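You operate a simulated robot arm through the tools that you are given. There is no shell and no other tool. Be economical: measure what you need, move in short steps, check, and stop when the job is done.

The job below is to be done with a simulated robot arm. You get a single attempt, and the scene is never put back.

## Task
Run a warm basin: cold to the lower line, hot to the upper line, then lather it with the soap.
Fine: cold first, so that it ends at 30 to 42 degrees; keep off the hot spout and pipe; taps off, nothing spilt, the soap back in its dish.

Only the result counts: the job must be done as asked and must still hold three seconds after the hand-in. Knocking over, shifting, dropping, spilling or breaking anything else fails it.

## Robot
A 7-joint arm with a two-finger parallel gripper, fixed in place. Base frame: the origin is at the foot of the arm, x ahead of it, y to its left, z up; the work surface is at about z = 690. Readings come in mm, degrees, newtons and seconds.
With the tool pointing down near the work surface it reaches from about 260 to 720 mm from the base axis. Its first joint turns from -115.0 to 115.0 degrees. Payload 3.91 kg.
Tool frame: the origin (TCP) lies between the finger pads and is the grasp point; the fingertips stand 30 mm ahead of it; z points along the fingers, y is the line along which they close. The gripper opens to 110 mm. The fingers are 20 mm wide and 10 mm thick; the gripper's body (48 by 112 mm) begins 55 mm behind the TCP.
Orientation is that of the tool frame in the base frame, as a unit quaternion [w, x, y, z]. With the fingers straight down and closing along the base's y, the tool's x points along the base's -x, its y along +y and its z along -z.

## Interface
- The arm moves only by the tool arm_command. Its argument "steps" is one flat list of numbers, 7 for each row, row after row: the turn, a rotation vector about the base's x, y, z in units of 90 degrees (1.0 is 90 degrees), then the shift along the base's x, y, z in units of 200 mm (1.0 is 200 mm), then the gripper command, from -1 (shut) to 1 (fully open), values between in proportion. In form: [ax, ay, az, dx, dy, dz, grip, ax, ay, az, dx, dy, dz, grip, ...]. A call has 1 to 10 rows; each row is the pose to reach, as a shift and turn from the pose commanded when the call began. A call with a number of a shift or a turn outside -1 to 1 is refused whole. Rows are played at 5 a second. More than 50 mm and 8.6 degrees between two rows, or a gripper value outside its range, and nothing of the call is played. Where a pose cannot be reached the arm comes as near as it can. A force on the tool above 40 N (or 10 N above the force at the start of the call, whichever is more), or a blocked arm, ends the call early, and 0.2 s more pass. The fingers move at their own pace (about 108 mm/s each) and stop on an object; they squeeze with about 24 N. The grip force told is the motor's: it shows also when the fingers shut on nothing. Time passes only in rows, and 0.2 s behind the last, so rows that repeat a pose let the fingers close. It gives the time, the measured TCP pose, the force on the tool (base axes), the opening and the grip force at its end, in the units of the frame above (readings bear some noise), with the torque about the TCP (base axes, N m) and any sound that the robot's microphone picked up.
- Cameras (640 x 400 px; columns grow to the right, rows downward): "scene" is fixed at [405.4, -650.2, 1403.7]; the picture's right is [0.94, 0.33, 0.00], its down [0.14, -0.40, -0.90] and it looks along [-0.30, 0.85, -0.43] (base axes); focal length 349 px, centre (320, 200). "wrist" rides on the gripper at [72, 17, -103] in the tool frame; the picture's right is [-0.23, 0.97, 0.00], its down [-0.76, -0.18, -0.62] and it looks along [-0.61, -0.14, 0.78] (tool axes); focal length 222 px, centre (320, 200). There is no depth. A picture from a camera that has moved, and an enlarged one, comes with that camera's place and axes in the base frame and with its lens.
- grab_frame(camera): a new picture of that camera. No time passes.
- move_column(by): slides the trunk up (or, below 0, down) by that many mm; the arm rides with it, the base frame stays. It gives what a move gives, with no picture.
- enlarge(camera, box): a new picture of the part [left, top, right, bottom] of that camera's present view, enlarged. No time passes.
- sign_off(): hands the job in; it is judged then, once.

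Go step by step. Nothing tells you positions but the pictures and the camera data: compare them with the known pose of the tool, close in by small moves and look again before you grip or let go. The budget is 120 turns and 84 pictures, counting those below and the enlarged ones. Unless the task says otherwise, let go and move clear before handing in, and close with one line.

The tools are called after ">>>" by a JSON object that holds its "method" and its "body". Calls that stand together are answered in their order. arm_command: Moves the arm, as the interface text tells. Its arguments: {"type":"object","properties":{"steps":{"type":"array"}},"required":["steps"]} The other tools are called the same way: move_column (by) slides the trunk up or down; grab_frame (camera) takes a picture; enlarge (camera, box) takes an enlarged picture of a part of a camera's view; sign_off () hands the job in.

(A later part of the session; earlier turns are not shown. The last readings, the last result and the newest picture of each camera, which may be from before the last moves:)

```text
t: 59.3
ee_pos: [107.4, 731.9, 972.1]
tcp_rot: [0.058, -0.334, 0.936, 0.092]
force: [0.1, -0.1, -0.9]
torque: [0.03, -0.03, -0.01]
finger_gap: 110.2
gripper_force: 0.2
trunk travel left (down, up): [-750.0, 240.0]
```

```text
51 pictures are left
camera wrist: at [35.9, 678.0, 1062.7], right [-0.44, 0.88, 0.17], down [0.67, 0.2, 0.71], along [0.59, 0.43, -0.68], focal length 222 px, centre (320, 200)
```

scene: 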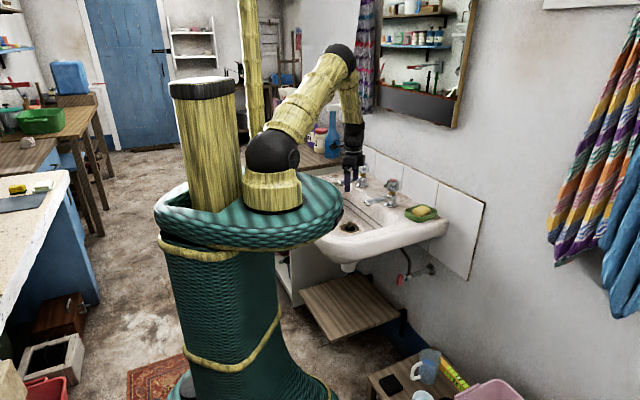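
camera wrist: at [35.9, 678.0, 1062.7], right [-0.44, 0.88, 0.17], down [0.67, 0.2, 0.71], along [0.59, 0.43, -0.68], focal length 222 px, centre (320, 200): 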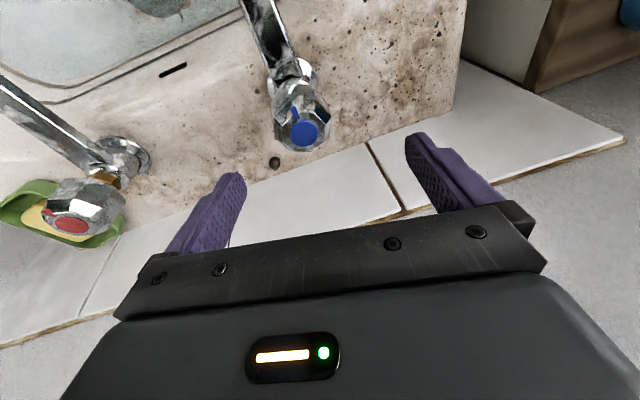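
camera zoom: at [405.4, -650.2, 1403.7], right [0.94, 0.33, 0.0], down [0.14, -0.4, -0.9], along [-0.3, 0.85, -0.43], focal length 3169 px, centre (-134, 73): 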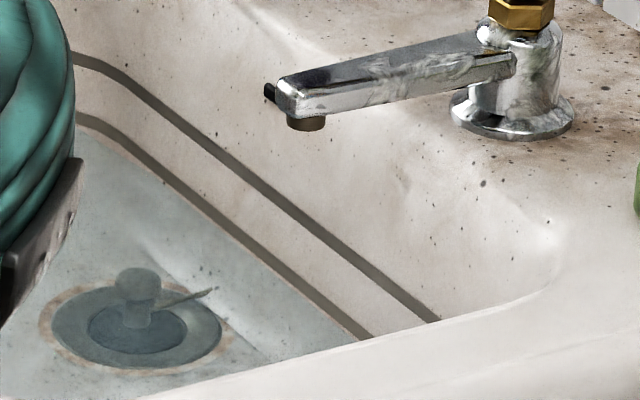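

Cold has reached the lower line. Now I straighten the tool and move above the hot tap head.

>>> {"method": "arm_command", "body": {"steps": [-0.03, 0.007, 0.01, 0.1, -0.1, 0.05, 1, -0.06, 0.014, 0.02, 0.25, -0.25, 0.05, 1, -0.09, 0.02, 0.03, 0.4, -0.4, 0.05, 1, -0.12, 0.027, 0.04, 0.56, -0.56, 0.05, 1, -0.1355, 0.03, 0.044, 0.7, -0.7, 0.03, 1, -0.1355, 0.03, 0.044, 0.765, -0.755, 0, 1, -0.1355, 0.03, 0.044, 0.765, -0.755, 0, 1]}}

>>> {"method": "grab_frame", "body": {"camera": "wrist"}}

>>> {"method": "enlarge", "body": {"camera": "scene", "box": [330, 130, 450, 240]}}

```text
t: 60.9
ee_pos: [262.0, 582.1, 972.6]
tcp_rot: [-0.002, -0.368, 0.93, 0.002]
force: [-0.8, 0.2, 0.3]
torque: [-0.02, 0.04, -0.02]
finger_gap: 110.0
gripper_force: 0.1
trunk travel left (down, up): [-750.0, 240.0]
```

```text
50 pictures are left
camera wrist: at [197.7, 544.3, 1075.1], right [-0.5, 0.87, 0.01], down [0.68, 0.39, 0.62], along [0.53, 0.31, -0.79], focal length 222 px, centre (320, 200)
```

wrist: 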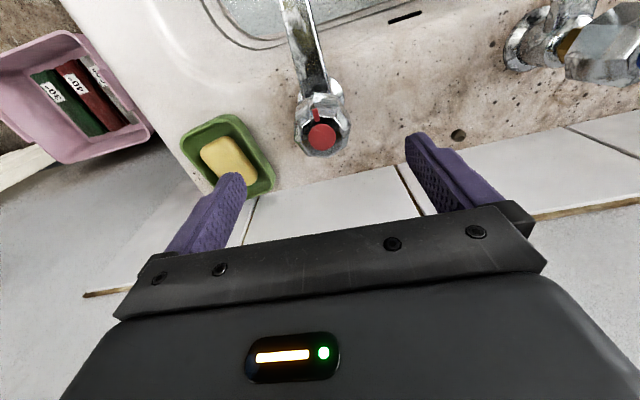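

```text
3.64 times, centred on (390, 185) of scene
camera zoom: at [405.4, -650.2, 1403.7], right [0.94, 0.33, 0.0], down [0.14, -0.4, -0.9], along [-0.3, 0.85, -0.43], focal length 1268 px, centre (66, 254)
```

zoom: 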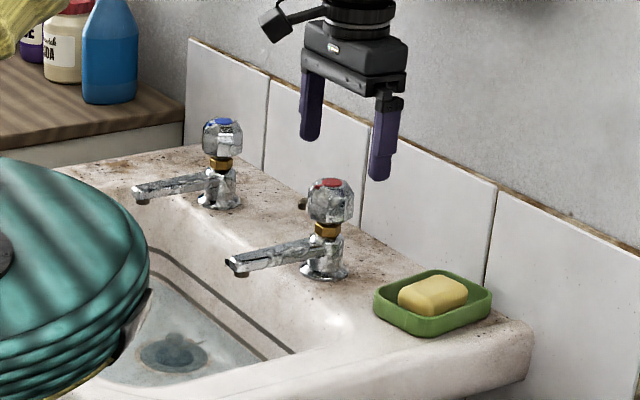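

>>> {"method": "arm_command", "body": {"steps": [0, 0, 0, -0.018, -0.003, -0.1, 1, 0, 0, 0, -0.018, -0.003, -0.25, 1, 0, 0, 0, -0.018, -0.003, -0.4, 1, 0, 0, 0, -0.018, -0.003, -0.4, 1]}}

>>> {"method": "grab_frame", "body": {"camera": "wrist"}}

>>> {"method": "enlarge", "body": {"camera": "scene", "box": [340, 150, 430, 230]}}

```text
t: 61.9
ee_pos: [259.1, 582.1, 894.0]
tcp_rot: [-0.003, -0.368, 0.93, 0.002]
force: [-0.2, -0.5, 0.8]
torque: [-0.01, -0.01, 0.0]
finger_gap: 110.2
gripper_force: 0.0
trunk travel left (down, up): [-750.0, 240.0]
```

```text
48 pictures are left
camera wrist: at [193.6, 544.0, 995.5], right [-0.5, 0.87, 0.01], down [0.68, 0.39, 0.62], along [0.53, 0.31, -0.78], focal length 222 px, centre (320, 200)
```

wrist: 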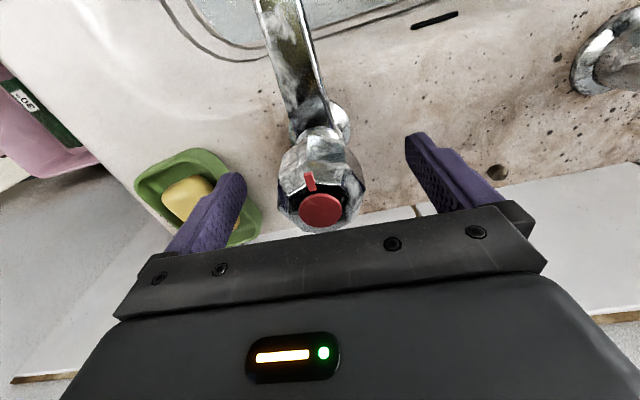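

```text
5.00 times, centred on (385, 190) of scene
camera zoom: at [405.4, -650.2, 1403.7], right [0.94, 0.33, 0.0], down [0.14, -0.4, -0.9], along [-0.3, 0.85, -0.43], focal length 1743 px, centre (-5, 250)
```

zoom: 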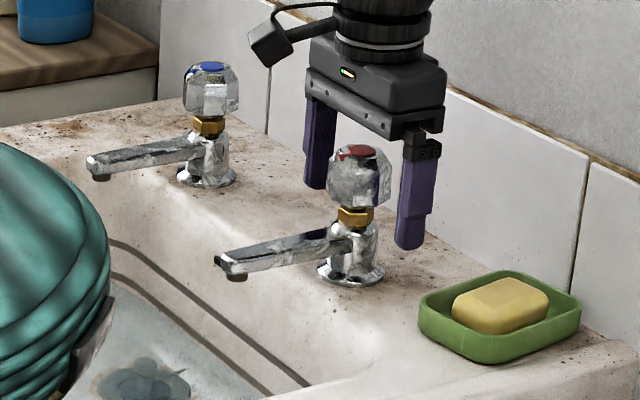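

>>> {"method": "arm_command", "body": {"steps": [0, 0, 0, 0, 0, 0, 0, 0, 0, 0, 0, 0, 0, -0.5, 0, 0, 0, 0, 0, 0, -1, 0, 0, 0.085, 0, 0, 0, -1, 0, 0, 0.17, 0, 0, 0, -1, 0, 0, 0.255, 0, 0, 0, -1, 0, 0, 0.34, 0, 0, 0, -1, 0, 0, 0.425, 0, 0, 0, -1]}}

>>> {"method": "grab_frame", "body": {"camera": "wrist"}}

>>> {"method": "enlarge", "body": {"camera": "scene", "box": [330, 150, 430, 240]}}

```text
t: 63.7
ee_pos: [254.7, 583.4, 891.6]
tcp_rot: [-0.003, -0.654, 0.757, 0.002]
force: [-15.2, 20.8, 1.3]
torque: [-0.55, -0.61, -0.06]
finger_gap: 47.6
gripper_force: 45.5
trunk travel left (down, up): [-750.0, 240.0]
```

```text
46 pictures are left
camera wrist: at [227.8, 514.1, 995.5], right [-0.93, 0.37, 0.01], down [0.29, 0.73, 0.62], along [0.22, 0.58, -0.78], focal length 222 px, centre (320, 200)
```

wrist: 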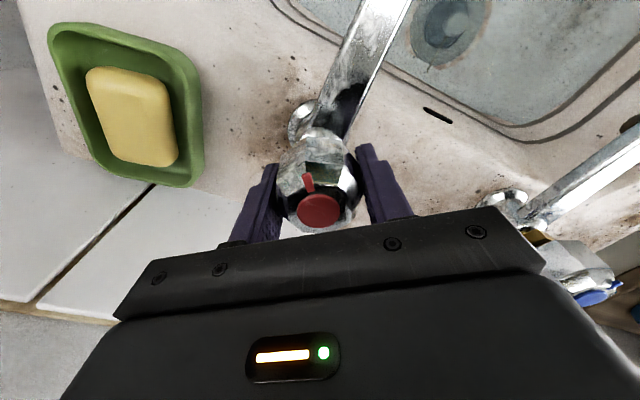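

```text
4.44 times, centred on (380, 195) of scene
camera zoom: at [405.4, -650.2, 1403.7], right [0.94, 0.33, 0.0], down [0.14, -0.4, -0.9], along [-0.3, 0.85, -0.43], focal length 1549 px, centre (53, 222)
```

zoom: 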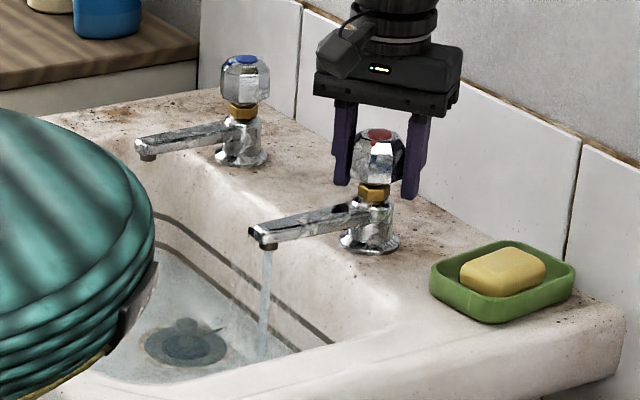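

Hot water is running well. I'll release the knob and wait.

>>> {"method": "arm_command", "body": {"steps": [0, 0, 0, 0.01, 0, 0, 0.1, 0, 0, 0, 0.01, 0, 0, 0.1, 0, 0, 0, 0.01, 0, 0, 0.1, 0, 0, 0, 0.01, 0, 0, 0.1, 0, 0, 0, 0.01, 0, 0, 0.1, 0, 0, 0, 0.01, 0, 0, 0.1, 0, 0, 0, 0.01, 0, 0, 0.1, 0, 0, 0, 0.01, 0, 0, 0.1, 0, 0, 0, 0.01, 0, 0, 0.1, 0, 0, 0, 0.01, 0, 0, 0.1]}}

>>> {"method": "arm_command", "body": {"steps": [0, 0, 0, 0, 0, 0, 0.1, 0, 0, 0, 0, 0, 0, 0.1, 0, 0, 0, 0, 0, 0, 0.1, 0, 0, 0, 0, 0, 0, 0.1, 0, 0, 0, 0, 0, 0, 0.1, 0, 0, 0, 0, 0, 0, 0.1]}}

>>> {"method": "enlarge", "body": {"camera": "scene", "box": [345, 192, 395, 236]}}

```text
t: 65.9
ee_pos: [259.3, 580.7, 893.5]
tcp_rot: [-0.004, -0.652, 0.758, 0.001]
force: [0.0, 0.1, 0.2]
torque: [-0.01, 0.02, 0.02]
finger_gap: 60.2
gripper_force: 0.1
trunk travel left (down, up): [-750.0, 240.0]
```

```text
t: 67.3
ee_pos: [259.5, 580.4, 892.3]
tcp_rot: [-0.004, -0.652, 0.758, 0.002]
force: [0.0, 0.8, 0.1]
torque: [-0.02, -0.04, 0.01]
finger_gap: 60.2
gripper_force: 0.0
trunk travel left (down, up): [-750.0, 240.0]
```

```text
9.09 times, centred on (370, 214) of scene
camera zoom: at [405.4, -650.2, 1403.7], right [0.94, 0.33, 0.0], down [0.14, -0.4, -0.9], along [-0.3, 0.85, -0.43], focal length 3169 px, centre (-134, 73)
```

zoom: 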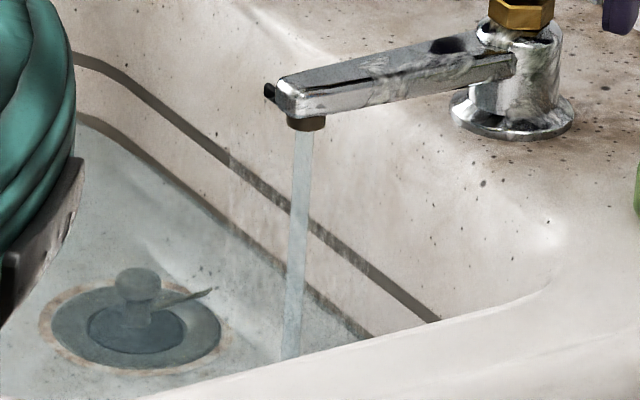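

>>> {"method": "arm_command", "body": {"steps": [0, 0, 0, 0, 0, 0, 0.1, 0, 0, 0, 0, 0, 0, 0.1, 0, 0, 0, 0, 0, 0, 0.1, 0, 0, 0, 0, 0, 0, 0.1, 0, 0, 0, 0, 0, 0, 0.1, 0, 0, 0, 0, 0, 0, 0.1, 0, 0, 0, 0, 0, 0, 0.1, 0, 0, 0, 0, 0, 0, 0.1, 0, 0, 0, 0, 0, 0, 0.1, 0, 0, 0, 0, 0, 0, 0.1]}}

>>> {"method": "arm_command", "body": {"steps": [0, 0, 0, 0, 0, 0, 0.1, 0, 0, 0, 0, 0, 0, 0.1, 0, 0, 0, 0, 0, 0, 0.1, 0, 0, 0, 0, 0, 0, 0.1, 0, 0, 0, 0, 0, 0, 0.1, 0, 0, 0, 0, 0, 0, 0.1, 0, 0, 0, 0, 0, 0, 0.1, 0, 0, 0, 0, 0, 0, 0.1, 0, 0, 0, 0, 0, 0, 0.1, 0, 0, 0, 0, 0, 0, 0.1]}}

>>> {"method": "arm_command", "body": {"steps": [0, 0, 0, 0, 0, 0, 0.1, 0, 0, 0, 0, 0, 0, 0.1, 0, 0, 0, 0, 0, 0, 0.1, 0, 0, 0, 0, 0, 0, 0.1, 0, 0, 0, 0, 0, 0, 0.1, 0, 0, 0, 0, 0, 0, 0.1, 0, 0, 0, 0, 0, 0, 0.1, 0, 0, 0, 0, 0, 0, 0.1, 0, 0, 0, 0, 0, 0, 0.1, 0, 0, 0, 0, 0, 0, 0.1]}}

>>> {"method": "enlarge", "body": {"camera": "scene", "box": [345, 192, 395, 236]}}

```text
t: 69.5
ee_pos: [259.7, 578.8, 893.2]
tcp_rot: [-0.004, -0.652, 0.758, 0.001]
force: [0.6, 1.1, 0.2]
torque: [-0.04, 0.02, 0.04]
finger_gap: 60.5
gripper_force: 0.0
trunk travel left (down, up): [-750.0, 240.0]
```

```text
t: 71.7
ee_pos: [259.4, 581.1, 893.1]
tcp_rot: [-0.004, -0.652, 0.758, 0.001]
force: [0.3, -0.1, -0.5]
torque: [-0.01, 0.03, 0.01]
finger_gap: 60.3
gripper_force: 0.0
trunk travel left (down, up): [-750.0, 240.0]
```

```text
t: 73.9
ee_pos: [260.0, 580.4, 893.5]
tcp_rot: [-0.003, -0.653, 0.758, 0.002]
force: [-0.2, -0.8, 0.5]
torque: [0.0, 0.0, -0.01]
finger_gap: 60.6
gripper_force: 0.2
trunk travel left (down, up): [-750.0, 240.0]
```

```text
9.09 times, centred on (370, 214) of scene
camera zoom: at [405.4, -650.2, 1403.7], right [0.94, 0.33, 0.0], down [0.14, -0.4, -0.9], along [-0.3, 0.85, -0.43], focal length 3169 px, centre (-134, 73)
```

zoom: 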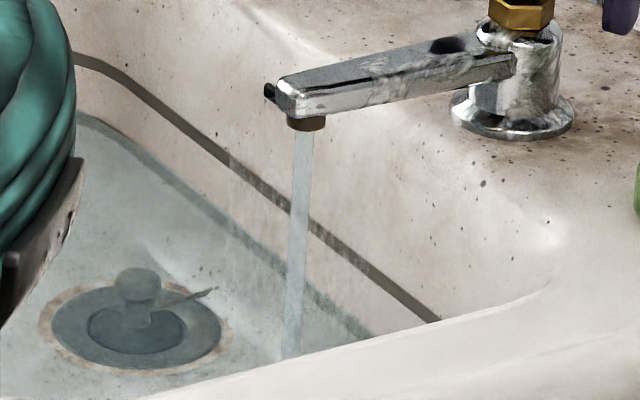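

>>> {"method": "arm_command", "body": {"steps": [0, 0, 0, 0, 0, 0, 0.1, 0, 0, 0, 0, 0, 0, 0.1, 0, 0, 0, 0, 0, 0, 0.1, 0, 0, 0, 0, 0, 0, 0.1, 0, 0, 0, 0, 0, 0, 0.1, 0, 0, 0, 0, 0, 0, 0.1, 0, 0, 0, 0, 0, 0, 0.1, 0, 0, 0, 0, 0, 0, 0.1, 0, 0, 0, 0, 0, 0, 0.1, 0, 0, 0, 0, 0, 0, 0.1]}}

>>> {"method": "arm_command", "body": {"steps": [0, 0, 0, 0, 0, 0, 0.1, 0, 0, 0, 0, 0, 0, 0.1, 0, 0, 0, 0, 0, 0, 0.1, 0, 0, 0, 0, 0, 0, 0.1, 0, 0, 0, 0, 0, 0, 0.1, 0, 0, 0, 0, 0, 0, 0.1, 0, 0, 0, 0, 0, 0, 0.1, 0, 0, 0, 0, 0, 0, 0.1, 0, 0, 0, 0, 0, 0, 0.1, 0, 0, 0, 0, 0, 0, 0.1]}}

>>> {"method": "arm_command", "body": {"steps": [0, 0, 0, 0, 0, 0, 0.1, 0, 0, 0, 0, 0, 0, 0.1, 0, 0, 0, 0, 0, 0, 0.1, 0, 0, 0, 0, 0, 0, 0.1, 0, 0, 0, 0, 0, 0, 0.1, 0, 0, 0, 0, 0, 0, 0.1, 0, 0, 0, 0, 0, 0, 0.1, 0, 0, 0, 0, 0, 0, 0.1, 0, 0, 0, 0, 0, 0, 0.1, 0, 0, 0, 0, 0, 0, 0.1]}}

>>> {"method": "arm_command", "body": {"steps": [0, 0, 0, 0, 0, 0, 0.1, 0, 0, 0, 0, 0, 0, 0.1, 0, 0, 0, 0, 0, 0, 0.1, 0, 0, 0, 0, 0, 0, 0.1, 0, 0, 0, 0, 0, 0, 0.1, 0, 0, 0, 0, 0, 0, 0.1, 0, 0, 0, 0, 0, 0, 0.1, 0, 0, 0, 0, 0, 0, 0.1, 0, 0, 0, 0, 0, 0, 0.1, 0, 0, 0, 0, 0, 0, 0.1]}}

>>> {"method": "arm_command", "body": {"steps": [0, 0, 0, 0, 0, 0, 0.1, 0, 0, 0, 0, 0, 0, 0.1, 0, 0, 0, 0, 0, 0, 0.1, 0, 0, 0, 0, 0, 0, 0.1, 0, 0, 0, 0, 0, 0, 0.1, 0, 0, 0, 0, 0, 0, 0.1, 0, 0, 0, 0, 0, 0, 0.1, 0, 0, 0, 0, 0, 0, 0.1, 0, 0, 0, 0, 0, 0, 0.1, 0, 0, 0, 0, 0, 0, 0.1]}}

>>> {"method": "enlarge", "body": {"camera": "scene", "box": [345, 192, 395, 236]}}

```text
t: 76.1
ee_pos: [259.4, 580.5, 892.8]
tcp_rot: [-0.004, -0.653, 0.758, 0.002]
force: [0.0, -0.1, 0.0]
torque: [-0.02, 0.0, -0.02]
finger_gap: 60.3
gripper_force: 0.1
trunk travel left (down, up): [-750.0, 240.0]
```

```text
t: 78.3
ee_pos: [259.6, 580.5, 891.6]
tcp_rot: [-0.003, -0.652, 0.759, 0.001]
force: [-1.3, -0.1, -0.1]
torque: [0.0, -0.04, 0.01]
finger_gap: 60.6
gripper_force: 0.1
trunk travel left (down, up): [-750.0, 240.0]
```

```text
t: 80.5
ee_pos: [260.5, 580.5, 892.2]
tcp_rot: [-0.003, -0.652, 0.758, 0.001]
force: [-0.2, 0.8, -0.1]
torque: [0.0, 0.02, 0.0]
finger_gap: 60.3
gripper_force: 0.0
trunk travel left (down, up): [-750.0, 240.0]
```

```text
t: 82.7
ee_pos: [260.2, 581.5, 893.0]
tcp_rot: [-0.003, -0.652, 0.758, 0.001]
force: [0.6, 0.2, 0.9]
torque: [-0.03, -0.03, 0.0]
finger_gap: 60.4
gripper_force: 0.0
trunk travel left (down, up): [-750.0, 240.0]
```

```text
t: 84.9
ee_pos: [259.6, 581.5, 894.1]
tcp_rot: [-0.004, -0.652, 0.758, 0.002]
force: [0.2, -0.1, 0.2]
torque: [0.01, -0.01, 0.01]
finger_gap: 60.5
gripper_force: 0.1
trunk travel left (down, up): [-750.0, 240.0]
```

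```text
9.09 times, centred on (370, 214) of scene
camera zoom: at [405.4, -650.2, 1403.7], right [0.94, 0.33, 0.0], down [0.14, -0.4, -0.9], along [-0.3, 0.85, -0.43], focal length 3169 px, centre (-134, 73)
```

zoom: 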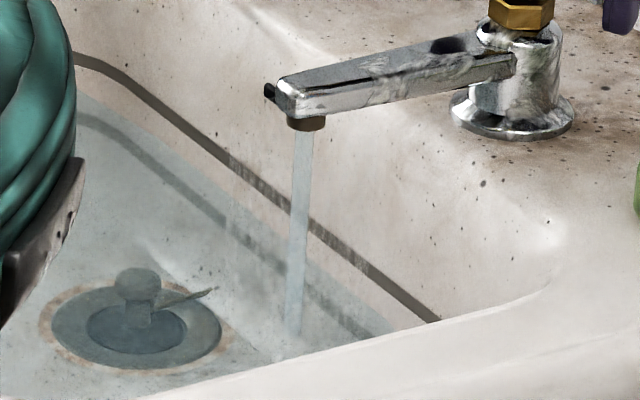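

About 40% of the way between lines. More waiting.

>>> {"method": "arm_command", "body": {"steps": [0, 0, 0, 0, 0, 0, 0.1, 0, 0, 0, 0, 0, 0, 0.1, 0, 0, 0, 0, 0, 0, 0.1, 0, 0, 0, 0, 0, 0, 0.1, 0, 0, 0, 0, 0, 0, 0.1, 0, 0, 0, 0, 0, 0, 0.1, 0, 0, 0, 0, 0, 0, 0.1, 0, 0, 0, 0, 0, 0, 0.1, 0, 0, 0, 0, 0, 0, 0.1, 0, 0, 0, 0, 0, 0, 0.1]}}

>>> {"method": "arm_command", "body": {"steps": [0, 0, 0, 0, 0, 0, 0.1, 0, 0, 0, 0, 0, 0, 0.1, 0, 0, 0, 0, 0, 0, 0.1, 0, 0, 0, 0, 0, 0, 0.1, 0, 0, 0, 0, 0, 0, 0.1, 0, 0, 0, 0, 0, 0, 0.1, 0, 0, 0, 0, 0, 0, 0.1, 0, 0, 0, 0, 0, 0, 0.1, 0, 0, 0, 0, 0, 0, 0.1, 0, 0, 0, 0, 0, 0, 0.1]}}

>>> {"method": "arm_command", "body": {"steps": [0, 0, 0, 0, 0, 0, 0.1, 0, 0, 0, 0, 0, 0, 0.1, 0, 0, 0, 0, 0, 0, 0.1, 0, 0, 0, 0, 0, 0, 0.1, 0, 0, 0, 0, 0, 0, 0.1, 0, 0, 0, 0, 0, 0, 0.1, 0, 0, 0, 0, 0, 0, 0.1, 0, 0, 0, 0, 0, 0, 0.1, 0, 0, 0, 0, 0, 0, 0.1, 0, 0, 0, 0, 0, 0, 0.1]}}

>>> {"method": "arm_command", "body": {"steps": [0, 0, 0, 0, 0, 0, 0.1, 0, 0, 0, 0, 0, 0, 0.1, 0, 0, 0, 0, 0, 0, 0.1, 0, 0, 0, 0, 0, 0, 0.1, 0, 0, 0, 0, 0, 0, 0.1, 0, 0, 0, 0, 0, 0, 0.1, 0, 0, 0, 0, 0, 0, 0.1, 0, 0, 0, 0, 0, 0, 0.1, 0, 0, 0, 0, 0, 0, 0.1, 0, 0, 0, 0, 0, 0, 0.1]}}

>>> {"method": "arm_command", "body": {"steps": [0, 0, 0, 0, 0, 0, 0.1, 0, 0, 0, 0, 0, 0, 0.1, 0, 0, 0, 0, 0, 0, 0.1, 0, 0, 0, 0, 0, 0, 0.1, 0, 0, 0, 0, 0, 0, 0.1, 0, 0, 0, 0, 0, 0, 0.1, 0, 0, 0, 0, 0, 0, 0.1, 0, 0, 0, 0, 0, 0, 0.1, 0, 0, 0, 0, 0, 0, 0.1, 0, 0, 0, 0, 0, 0, 0.1]}}

>>> {"method": "arm_command", "body": {"steps": [0, 0, 0, 0, 0, 0, 0.1, 0, 0, 0, 0, 0, 0, 0.1, 0, 0, 0, 0, 0, 0, 0.1, 0, 0, 0, 0, 0, 0, 0.1, 0, 0, 0, 0, 0, 0, 0.1, 0, 0, 0, 0, 0, 0, 0.1, 0, 0, 0, 0, 0, 0, 0.1, 0, 0, 0, 0, 0, 0, 0.1, 0, 0, 0, 0, 0, 0, 0.1, 0, 0, 0, 0, 0, 0, 0.1]}}

>>> {"method": "arm_command", "body": {"steps": [0, 0, 0, 0, 0, 0, 0.1, 0, 0, 0, 0, 0, 0, 0.1, 0, 0, 0, 0, 0, 0, 0.1, 0, 0, 0, 0, 0, 0, 0.1, 0, 0, 0, 0, 0, 0, 0.1, 0, 0, 0, 0, 0, 0, 0.1, 0, 0, 0, 0, 0, 0, 0.1, 0, 0, 0, 0, 0, 0, 0.1, 0, 0, 0, 0, 0, 0, 0.1, 0, 0, 0, 0, 0, 0, 0.1]}}

>>> {"method": "arm_command", "body": {"steps": [0, 0, 0, 0, 0, 0, 0.1, 0, 0, 0, 0, 0, 0, 0.1, 0, 0, 0, 0, 0, 0, 0.1, 0, 0, 0, 0, 0, 0, 0.1, 0, 0, 0, 0, 0, 0, 0.1, 0, 0, 0, 0, 0, 0, 0.1, 0, 0, 0, 0, 0, 0, 0.1, 0, 0, 0, 0, 0, 0, 0.1, 0, 0, 0, 0, 0, 0, 0.1, 0, 0, 0, 0, 0, 0, 0.1]}}

>>> {"method": "enlarge", "body": {"camera": "scene", "box": [345, 192, 395, 236]}}

```text
t: 87.1
ee_pos: [259.4, 580.2, 892.8]
tcp_rot: [-0.003, -0.652, 0.758, 0.002]
force: [-0.3, -0.6, 0.4]
torque: [0.02, 0.0, 0.01]
finger_gap: 60.5
gripper_force: 0.2
trunk travel left (down, up): [-750.0, 240.0]
```

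```text
t: 89.3
ee_pos: [258.7, 580.6, 893.4]
tcp_rot: [-0.003, -0.651, 0.759, 0.002]
force: [-0.2, 0.2, 0.2]
torque: [0.0, -0.01, -0.01]
finger_gap: 60.4
gripper_force: 0.0
trunk travel left (down, up): [-750.0, 240.0]
```

```text
t: 91.5
ee_pos: [258.4, 582.3, 892.3]
tcp_rot: [-0.004, -0.653, 0.757, 0.002]
force: [-0.6, -0.8, -1.0]
torque: [-0.02, 0.03, 0.01]
finger_gap: 60.4
gripper_force: 0.1
trunk travel left (down, up): [-750.0, 240.0]
```

```text
t: 93.7
ee_pos: [260.7, 580.8, 893.1]
tcp_rot: [-0.004, -0.653, 0.758, 0.003]
force: [0.1, -0.1, 0.1]
torque: [0.02, -0.02, -0.03]
finger_gap: 60.4
gripper_force: 0.1
trunk travel left (down, up): [-750.0, 240.0]
```

```text
t: 95.9
ee_pos: [259.3, 580.0, 891.7]
tcp_rot: [-0.003, -0.652, 0.758, 0.001]
force: [-0.4, 0.3, 1.2]
torque: [0.02, 0.02, -0.01]
finger_gap: 60.5
gripper_force: 0.0
trunk travel left (down, up): [-750.0, 240.0]
```

```text
t: 98.1
ee_pos: [260.3, 580.4, 892.8]
tcp_rot: [-0.004, -0.652, 0.758, 0.002]
force: [0.7, 0.2, -0.3]
torque: [0.05, 0.01, -0.01]
finger_gap: 60.7
gripper_force: 0.0
trunk travel left (down, up): [-750.0, 240.0]
```

```text
t: 100.3
ee_pos: [259.9, 581.0, 892.7]
tcp_rot: [-0.003, -0.652, 0.758, 0.002]
force: [-0.1, -0.1, 0.0]
torque: [0.0, -0.04, 0.0]
finger_gap: 60.6
gripper_force: 0.0
trunk travel left (down, up): [-750.0, 240.0]
```

```text
t: 102.5
ee_pos: [260.1, 580.6, 893.6]
tcp_rot: [-0.004, -0.652, 0.758, 0.001]
force: [-0.1, 0.7, 0.7]
torque: [-0.01, 0.0, 0.0]
finger_gap: 60.3
gripper_force: 0.1
trunk travel left (down, up): [-750.0, 240.0]
```

```text
9.09 times, centred on (370, 214) of scene
camera zoom: at [405.4, -650.2, 1403.7], right [0.94, 0.33, 0.0], down [0.14, -0.4, -0.9], along [-0.3, 0.85, -0.43], focal length 3169 px, centre (-134, 73)
```

zoom: 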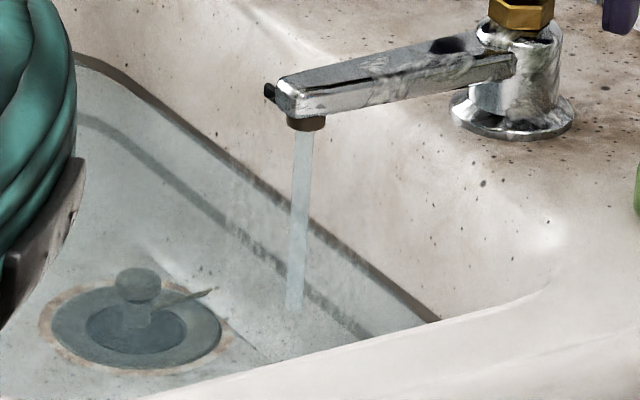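

The water has reached the upper line; I close hot now.

>>> {"method": "arm_command", "body": {"steps": [0, 0, 0, 0, 0, 0, -0.5, 0, 0, 0, 0, 0, 0, -1, 0, 0, -0.09, 0, 0, 0, -1, 0, 0, -0.18, 0, 0, 0, -1, 0, 0, -0.27, 0, 0, 0, -1, 0, 0, -0.36, 0, 0, 0, -1, 0, 0, -0.44, 0, 0, 0, -1, 0, 0, -0.48, 0, 0, 0, -1]}}

>>> {"method": "enlarge", "body": {"camera": "scene", "box": [345, 192, 395, 236]}}

>>> {"method": "grab_frame", "body": {"camera": "wrist"}}

```text
t: 104.3
ee_pos: [256.1, 581.3, 892.8]
tcp_rot: [-0.004, -0.327, 0.945, 0.001]
force: [-25.8, 4.0, -6.4]
torque: [-0.84, 0.02, 0.07]
finger_gap: 47.0
gripper_force: 44.8
trunk travel left (down, up): [-750.0, 240.0]
```

```text
9.09 times, centred on (370, 214) of scene
camera zoom: at [405.4, -650.2, 1403.7], right [0.94, 0.33, 0.0], down [0.14, -0.4, -0.9], along [-0.3, 0.85, -0.43], focal length 3169 px, centre (-134, 73)
```

zoom: 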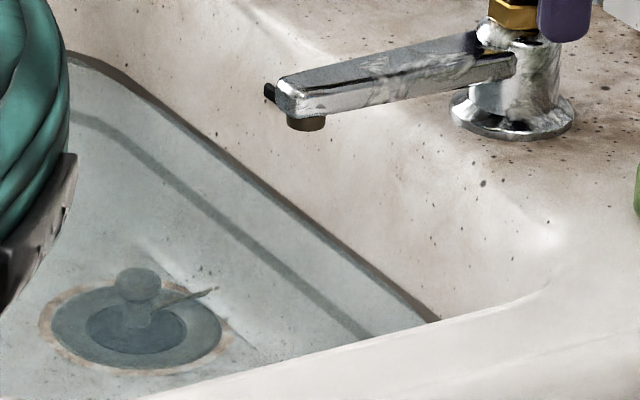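

```text
39 pictures are left
camera wrist: at [189.1, 549.3, 996.1], right [-0.42, 0.91, 0.0], down [0.71, 0.33, 0.62], along [0.56, 0.26, -0.79], focal length 222 px, centre (320, 200)
```

wrist: 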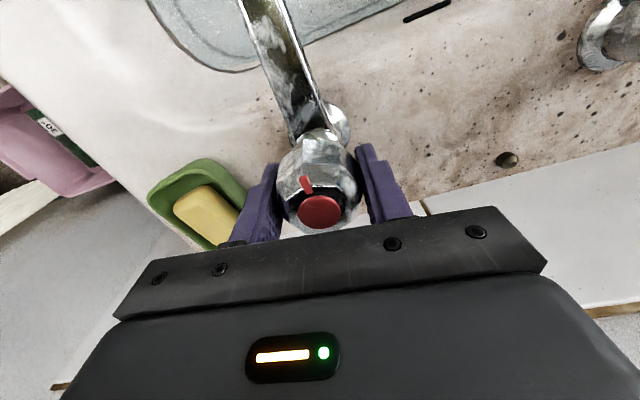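

Hot is shut with the level on the upper line. I release, lift and move over the soap.

>>> {"method": "arm_command", "body": {"steps": [0, 0, 0, 0.01, 0, 0, 0, 0, 0, 0, 0.01, 0, 0, 1, 0, 0, 0, 0.01, 0, 0.15, 1, 0, 0, 0, 0.01, 0, 0.4, 1, 0, 0, 0, 0.15, -0.1, 0.4, 1, 0, 0, 0, 0.3, -0.2, 0.4, 1, 0, 0, 0, 0.45, -0.3, 0.4, 1, 0, 0, 0, 0.55, -0.38, 0.3, 1, 0, 0, 0, 0.55, -0.38, 0.3, 1]}}

>>> {"method": "grab_frame", "body": {"camera": "wrist"}}

>>> {"method": "enlarge", "body": {"camera": "scene", "box": [360, 130, 470, 240]}}

```text
t: 106.3
ee_pos: [370.0, 503.6, 954.3]
tcp_rot: [-0.002, -0.328, 0.945, 0.004]
force: [0.1, -0.2, 0.1]
torque: [-0.02, -0.04, -0.01]
finger_gap: 110.1
gripper_force: 0.1
trunk travel left (down, up): [-750.0, 240.0]
```

```text
38 pictures are left
camera wrist: at [302.9, 471.7, 1056.5], right [-0.42, 0.91, 0.01], down [0.71, 0.33, 0.62], along [0.56, 0.27, -0.79], focal length 222 px, centre (320, 200)
```

wrist: 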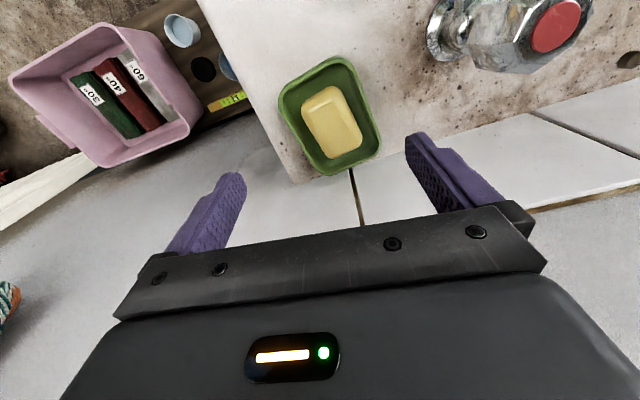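

```text
3.64 times, centred on (415, 185) of scene
camera zoom: at [405.4, -650.2, 1403.7], right [0.94, 0.33, 0.0], down [0.14, -0.4, -0.9], along [-0.3, 0.85, -0.43], focal length 1268 px, centre (-26, 254)
```

zoom: 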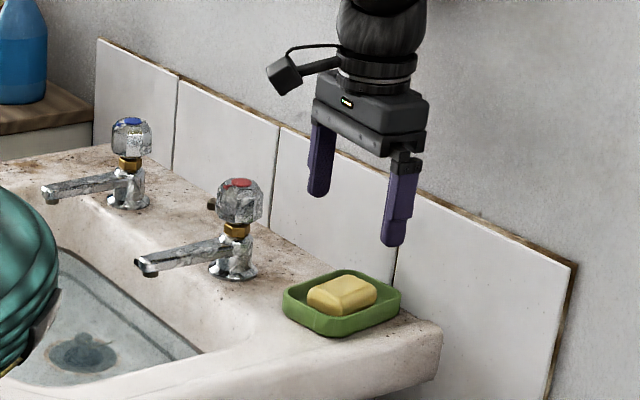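

>>> {"method": "enlarge", "body": {"camera": "wrist", "box": [265, 45, 395, 185]}}

>>> {"method": "enlarge", "body": {"camera": "scene", "box": [398, 198, 438, 226]}}

```text
2.86 times, centred on (330, 115) of wrist
camera zoom: at [302.9, 471.7, 1056.5], right [-0.42, 0.91, 0.01], down [0.71, 0.33, 0.62], along [0.56, 0.27, -0.79], focal length 635 px, centre (291, 443)
```

zoom: 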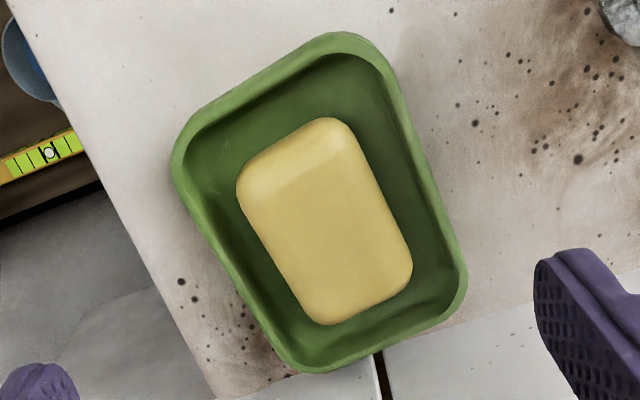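

```text
14.29 times, centred on (418, 212) of scene
camera zoom: at [405.4, -650.2, 1403.7], right [0.94, 0.33, 0.0], down [0.14, -0.4, -0.9], along [-0.3, 0.85, -0.43], focal length 4980 px, centre (-1080, 29)
```

zoom: 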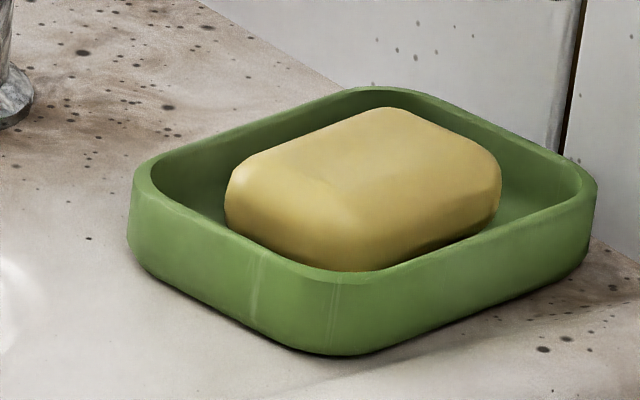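

The soap is about 44 × 62 mm, near (367,517), standing ~6 mm above the dish rim at z ≈ 830. I'll align the yaw, narrow the fingers and approach from above.

>>> {"method": "arm_command", "body": {"steps": [0, 0, 0.07, -0.007, 0.03, -0.1, 0.1, 0, 0, 0.13, -0.015, 0.065, -0.27, 0.1, 0, 0, 0.13, -0.015, 0.065, -0.27, 0.1]}}

>>> {"method": "grab_frame", "body": {"camera": "wrist"}}

>>> {"method": "enlarge", "body": {"camera": "scene", "box": [390, 170, 450, 230]}}

```text
t: 107.1
ee_pos: [366.1, 517.6, 898.8]
tcp_rot: [-0.003, -0.422, 0.906, 0.002]
force: [0.0, 0.5, -0.4]
torque: [-0.03, -0.01, -0.02]
finger_gap: 60.5
gripper_force: 0.0
trunk travel left (down, up): [-750.0, 240.0]
```

```text
34 pictures are left
camera wrist: at [307.1, 471.8, 1002.0], right [-0.6, 0.8, 0.01], down [0.63, 0.47, 0.62], along [0.49, 0.37, -0.78], focal length 222 px, centre (320, 200)
```

wrist: 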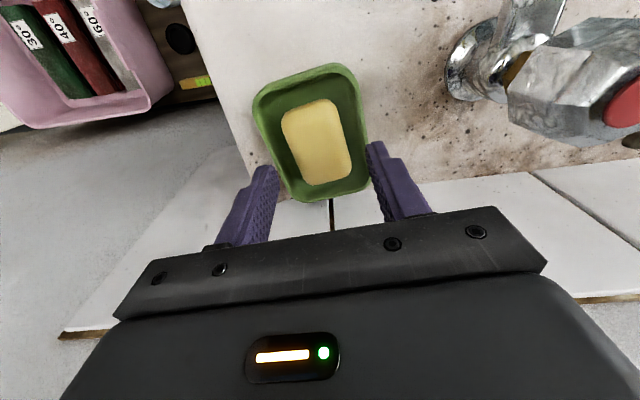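

```text
6.67 times, centred on (420, 200) of scene
camera zoom: at [405.4, -650.2, 1403.7], right [0.94, 0.33, 0.0], down [0.14, -0.4, -0.9], along [-0.3, 0.85, -0.43], focal length 2324 px, centre (-347, 200)
```

zoom: 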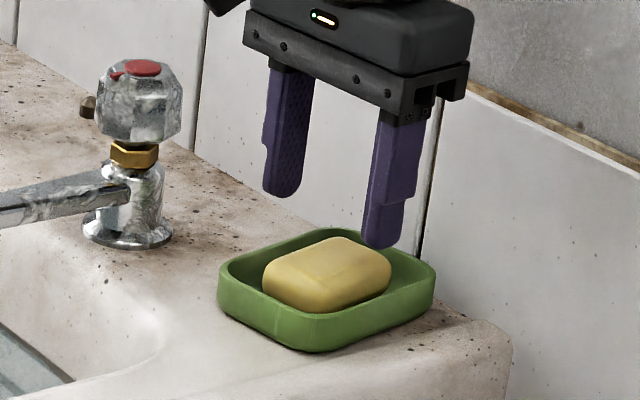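

>>> {"method": "arm_command", "body": {"steps": [0, 0, 0.028, 0, -0.006, -0.1, 0, 0, 0, 0.028, 0, -0.006, -0.175, 0, 0, 0, 0.028, 0, -0.006, -0.175, 0]}}

>>> {"method": "enlarge", "body": {"camera": "wrist", "box": [220, 70, 440, 250]}}

>>> {"method": "enlarge", "body": {"camera": "scene", "box": [395, 185, 445, 230]}}

```text
t: 107.9
ee_pos: [367.6, 516.0, 868.9]
tcp_rot: [0.001, -0.442, 0.897, 0.004]
force: [0.7, -1.9, 36.2]
torque: [-0.5, -0.53, -0.03]
finger_gap: 54.9
gripper_force: 0.1
trunk travel left (down, up): [-750.0, 240.0]
```

```text
2.22 times, centred on (330, 160) of wrist
camera zoom: at [309.2, 467.3, 970.9], right [-0.63, 0.77, 0.01], down [0.61, 0.49, 0.63], along [0.48, 0.4, -0.78], focal length 494 px, centre (298, 289)
```

zoom: 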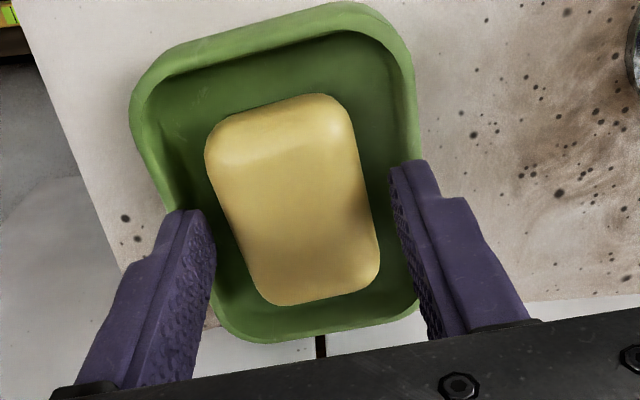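

```text
8.89 times, centred on (420, 208) of scene
camera zoom: at [405.4, -650.2, 1403.7], right [0.94, 0.33, 0.0], down [0.14, -0.4, -0.9], along [-0.3, 0.85, -0.43], focal length 3099 px, centre (-569, 133)
```

zoom: 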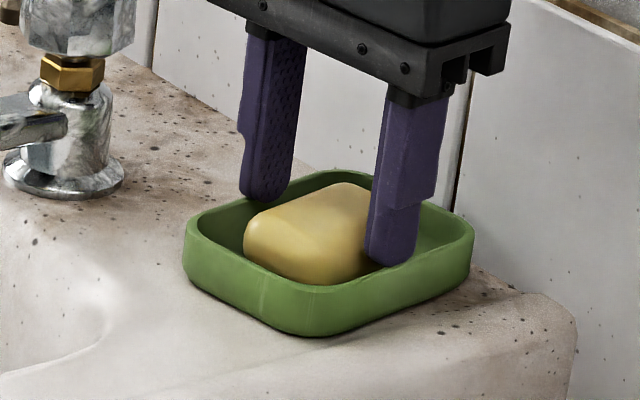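

The tips are pressing on the dish rim (so the rim is at z ≈ 839). I'll back up, narrow the fingers to just wider than the soap, and try to slip inside the rim.

>>> {"method": "arm_command", "body": {"steps": [0, 0, 0, 0, 0, 0.05, 0, 0, 0, 0, 0, 0, 0.05, -0.15, 0, 0, 0, 0, 0, 0.05, -0.15]}}

>>> {"method": "enlarge", "body": {"camera": "wrist", "box": [220, 70, 440, 250]}}

```text
t: 108.7
ee_pos: [366.1, 515.4, 874.2]
tcp_rot: [-0.004, -0.441, 0.897, 0.002]
force: [0.5, -0.7, 0.2]
torque: [0.01, 0.0, 0.0]
finger_gap: 46.9
gripper_force: 0.1
trunk travel left (down, up): [-750.0, 240.0]
```

```text
2.22 times, centred on (330, 160) of wrist
camera zoom: at [309.2, 468.3, 975.8], right [-0.63, 0.77, 0.01], down [0.61, 0.5, 0.62], along [0.48, 0.39, -0.79], focal length 494 px, centre (298, 289)
```

zoom: 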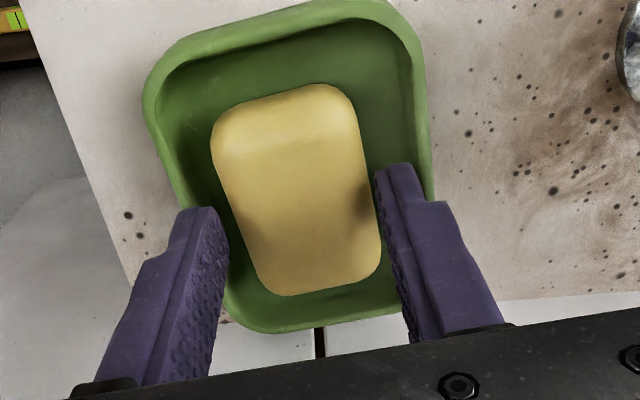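

>>> {"method": "arm_command", "body": {"steps": [0, 0, 0, 0, 0, -0.018, -0.15, 0, 0, 0, 0, 0, -0.018, -0.3, 0, 0, 0, 0, 0, -0.018, -0.3, 0, 0, 0, -0.006, 0.005, -0.018, -0.3, 0, 0, 0, -0.012, 0.0093, -0.018, -0.3, 0, 0, 0, -0.012, 0.0093, -0.018, -0.3]}}

>>> {"method": "enlarge", "body": {"camera": "wrist", "box": [220, 70, 440, 250]}}

```text
t: 110.1
ee_pos: [363.8, 518.2, 870.0]
tcp_rot: [-0.003, -0.441, 0.897, 0.002]
force: [-0.6, 0.3, 0.4]
torque: [-0.02, 0.0, -0.02]
finger_gap: 43.1
gripper_force: 23.7
trunk travel left (down, up): [-750.0, 240.0]
```

```text
2.22 times, centred on (330, 160) of wrist
camera zoom: at [307.1, 470.5, 972.8], right [-0.63, 0.77, 0.01], down [0.61, 0.49, 0.62], along [0.48, 0.4, -0.79], focal length 494 px, centre (298, 289)
```

zoom: 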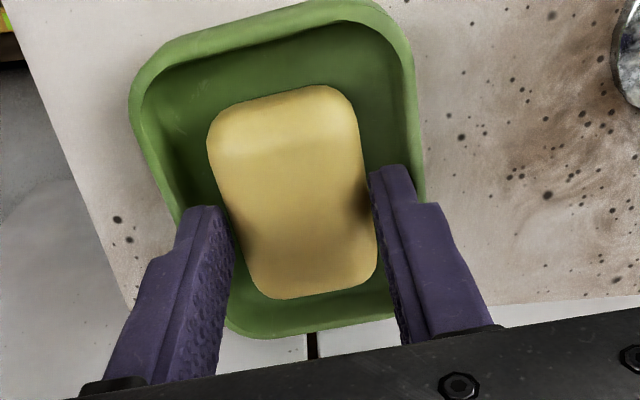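

The soap is held at 43 mm and slid to the dish's centre. Now loosen slightly, lower inside the rim, and grip.

>>> {"method": "arm_command", "body": {"steps": [0, 0, 0, 0, 0, 0, -0.17, 0, 0, 0, 0, 0, 0, -0.17, 0, 0, 0, 0, 0, -0.02, -0.17, 0, 0, 0, 0, 0, -0.04, -0.17, 0, 0, 0, 0, 0, -0.05, -0.17]}}

>>> {"method": "enlarge", "body": {"camera": "wrist", "box": [220, 70, 440, 250]}}

```text
t: 111.3
ee_pos: [364.9, 518.2, 860.1]
tcp_rot: [-0.003, -0.442, 0.897, 0.002]
force: [-0.3, 0.1, -0.9]
torque: [0.05, 0.04, -0.03]
finger_gap: 45.7
gripper_force: 0.1
trunk travel left (down, up): [-750.0, 240.0]
```

```text
2.22 times, centred on (330, 160) of wrist
camera zoom: at [307.3, 470.8, 963.3], right [-0.63, 0.77, 0.01], down [0.61, 0.49, 0.62], along [0.48, 0.4, -0.79], focal length 494 px, centre (298, 289)
```

zoom: 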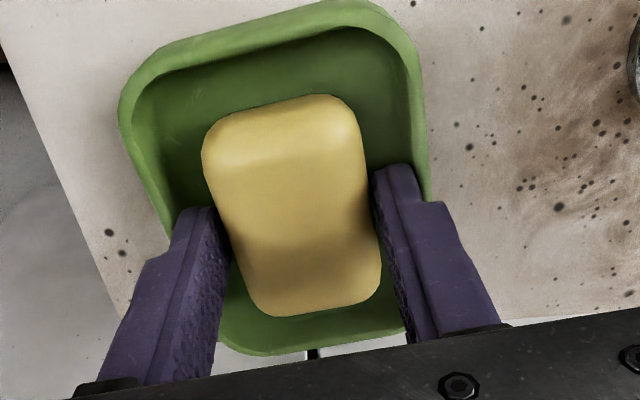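

>>> {"method": "arm_command", "body": {"steps": [0, 0, 0, 0, 0, -0.02, -0.17, 0, 0, 0, 0, 0, -0.02, -0.6, 0, 0, 0, 0, 0, -0.02, -1, 0, 0, 0, 0, 0, -0.02, -1, 0, 0, 0, 0, 0, 0.1, -1, 0, 0, 0, 0, 0, 0.3, -1, 0, 0, 0, 0, 0, 0.5, -1]}}

>>> {"method": "grab_frame", "body": {"camera": "wrist"}}

>>> {"method": "enlarge", "body": {"camera": "scene", "box": [340, 140, 450, 240]}}

```text
t: 112.9
ee_pos: [364.4, 518.7, 960.6]
tcp_rot: [-0.003, -0.441, 0.897, 0.002]
force: [-0.6, 0.1, 0.2]
torque: [0.01, 0.01, -0.02]
finger_gap: 0.0
gripper_force: 23.7
trunk travel left (down, up): [-750.0, 240.0]
```

```text
27 pictures are left
camera wrist: at [306.2, 470.9, 1064.0], right [-0.63, 0.77, 0.01], down [0.61, 0.49, 0.62], along [0.48, 0.4, -0.79], focal length 222 px, centre (320, 200)
```

wrist: 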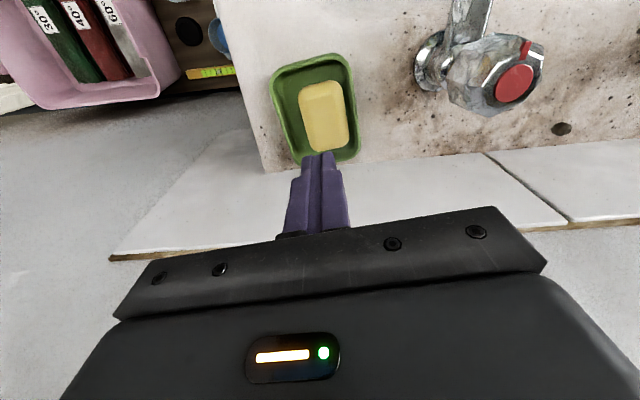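

```text
4.00 times, centred on (395, 190) of scene
camera zoom: at [405.4, -650.2, 1403.7], right [0.94, 0.33, 0.0], down [0.14, -0.4, -0.9], along [-0.3, 0.85, -0.43], focal length 1394 px, centre (20, 240)
```

zoom: 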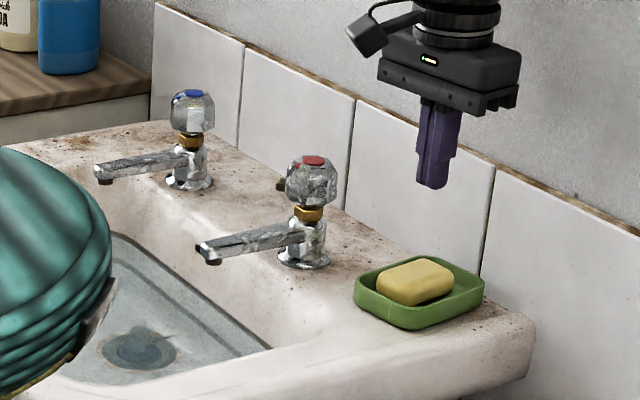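

The soap slipped out and is still in its dish. I'll go back down, look, and grip deeper and more slowly.

>>> {"method": "arm_command", "body": {"steps": [0, 0, 0, 0, 0, -0.1, 0, 0, 0, 0, 0, 0, -0.25, -0.15, 0, 0, 0, 0, 0, -0.4, -0.15, 0, 0, 0, 0, 0, -0.42, -0.15, 0, 0, 0, 0, 0, -0.42, -0.15]}}

>>> {"method": "enlarge", "body": {"camera": "wrist", "box": [220, 70, 440, 250]}}

```text
t: 114.1
ee_pos: [364.3, 519.1, 877.2]
tcp_rot: [-0.002, -0.442, 0.897, 0.002]
force: [0.7, 0.8, 5.2]
torque: [0.14, 0.08, 0.0]
finger_gap: 46.8
gripper_force: 0.4
trunk travel left (down, up): [-750.0, 240.0]
```

```text
2.22 times, centred on (330, 160) of wrist
camera zoom: at [306.2, 471.5, 979.8], right [-0.63, 0.77, 0.01], down [0.61, 0.49, 0.62], along [0.48, 0.4, -0.78], focal length 494 px, centre (298, 289)
```

zoom: 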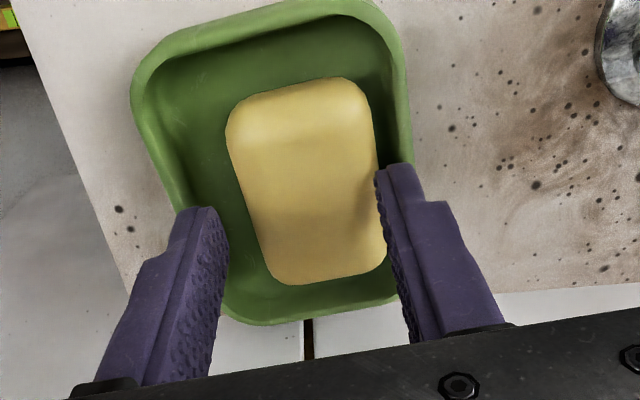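

The soap slid to the right side of the dish. I'll pinch its top edge, slide it back to centre, loosen and go deep.

>>> {"method": "arm_command", "body": {"steps": [0, 0, 0, 0, 0, 0.03, 0.02, 0, 0, 0, -0.016, 0.0125, 0.03, 0.02, 0, 0, 0, -0.016, 0.0125, -0.028, 0.02, 0, 0, 0, -0.016, 0.0125, -0.028, -0.3, 0, 0, 0, -0.016, 0.0125, -0.028, -0.3, 0, 0, 0, -0.008, 0.006, -0.028, -0.3, 0, 0, 0, 0, 0, -0.028, -0.3, 0, 0, 0, 0, 0, -0.028, -0.17, 0, 0, 0, 0, 0, -0.028, -0.17]}}

>>> {"method": "enlarge", "body": {"camera": "wrist", "box": [220, 70, 440, 250]}}

```text
t: 116.1
ee_pos: [363.8, 518.9, 870.6]
tcp_rot: [-0.003, -0.441, 0.897, 0.002]
force: [0.2, -0.2, 0.0]
torque: [0.02, -0.02, 0.02]
finger_gap: 45.5
gripper_force: 0.0
trunk travel left (down, up): [-750.0, 240.0]
```

```text
2.22 times, centred on (330, 160) of wrist
camera zoom: at [306.9, 470.8, 973.7], right [-0.63, 0.77, 0.01], down [0.61, 0.49, 0.62], along [0.48, 0.4, -0.79], focal length 494 px, centre (298, 289)
```

zoom: 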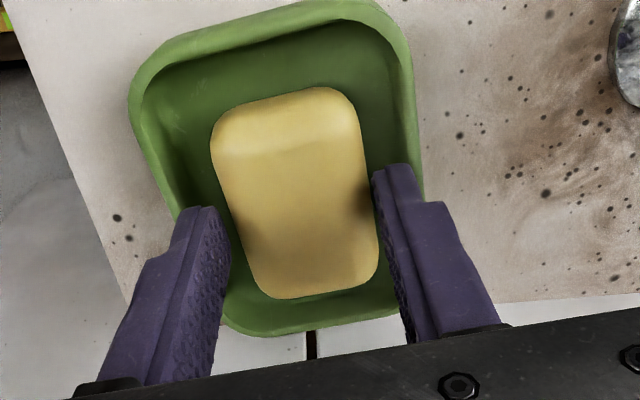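

>>> {"method": "arm_command", "body": {"steps": [0, 0, 0, 0, 0, -0.03, -0.17, 0, 0, 0, 0, 0, -0.06, -0.17, 0, 0, 0, 0, 0, -0.085, -0.17, 0, 0, 0, 0, 0, -0.085, -0.25, 0, 0, 0, 0, 0, -0.085, -0.4, 0, 0, 0, 0, 0, -0.085, -0.6, 0, 0, 0, 0, 0, -0.085, -0.6]}}

```text
t: 117.7
ee_pos: [364.1, 519.4, 853.4]
tcp_rot: [-0.003, -0.441, 0.897, 0.002]
force: [0.5, 0.2, 3.3]
torque: [0.0, -0.08, 0.03]
finger_gap: 43.3
gripper_force: 23.4
trunk travel left (down, up): [-750.0, 240.0]
```

Gripped at 43.3 mm with the tips down near the dish floor. I'll lift slowly, keeping the squeeze.

>>> {"method": "arm_command", "body": {"steps": [0, 0, 0, 0, 0, 0, -1, 0, 0, 0, 0, 0, 0.01, -1, 0, 0, 0, 0, 0, 0.03, -1, 0, 0, 0, 0, 0, 0.06, -1, 0, 0, 0, 0, 0, 0.1, -1, 0, 0, 0, 0, 0, 0.15, -1, 0, 0, 0, 0, 0, 0.2, -1]}}

>>> {"method": "grab_frame", "body": {"camera": "wrist"}}

```text
t: 119.3
ee_pos: [364.3, 517.2, 894.8]
tcp_rot: [-0.003, -0.441, 0.897, 0.002]
force: [-0.2, 0.0, -1.0]
torque: [0.01, -0.01, 0.02]
finger_gap: 43.2
gripper_force: 24.0
trunk travel left (down, up): [-750.0, 240.0]
```

```text
23 pictures are left
camera wrist: at [307.1, 470.4, 997.3], right [-0.63, 0.77, 0.01], down [0.61, 0.49, 0.62], along [0.48, 0.4, -0.79], focal length 222 px, centre (320, 200)
```

wrist: 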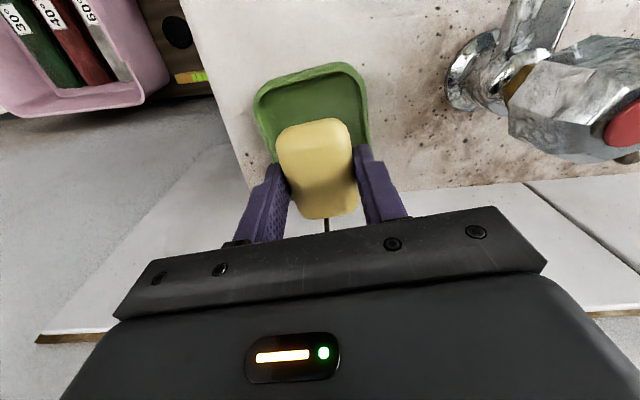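

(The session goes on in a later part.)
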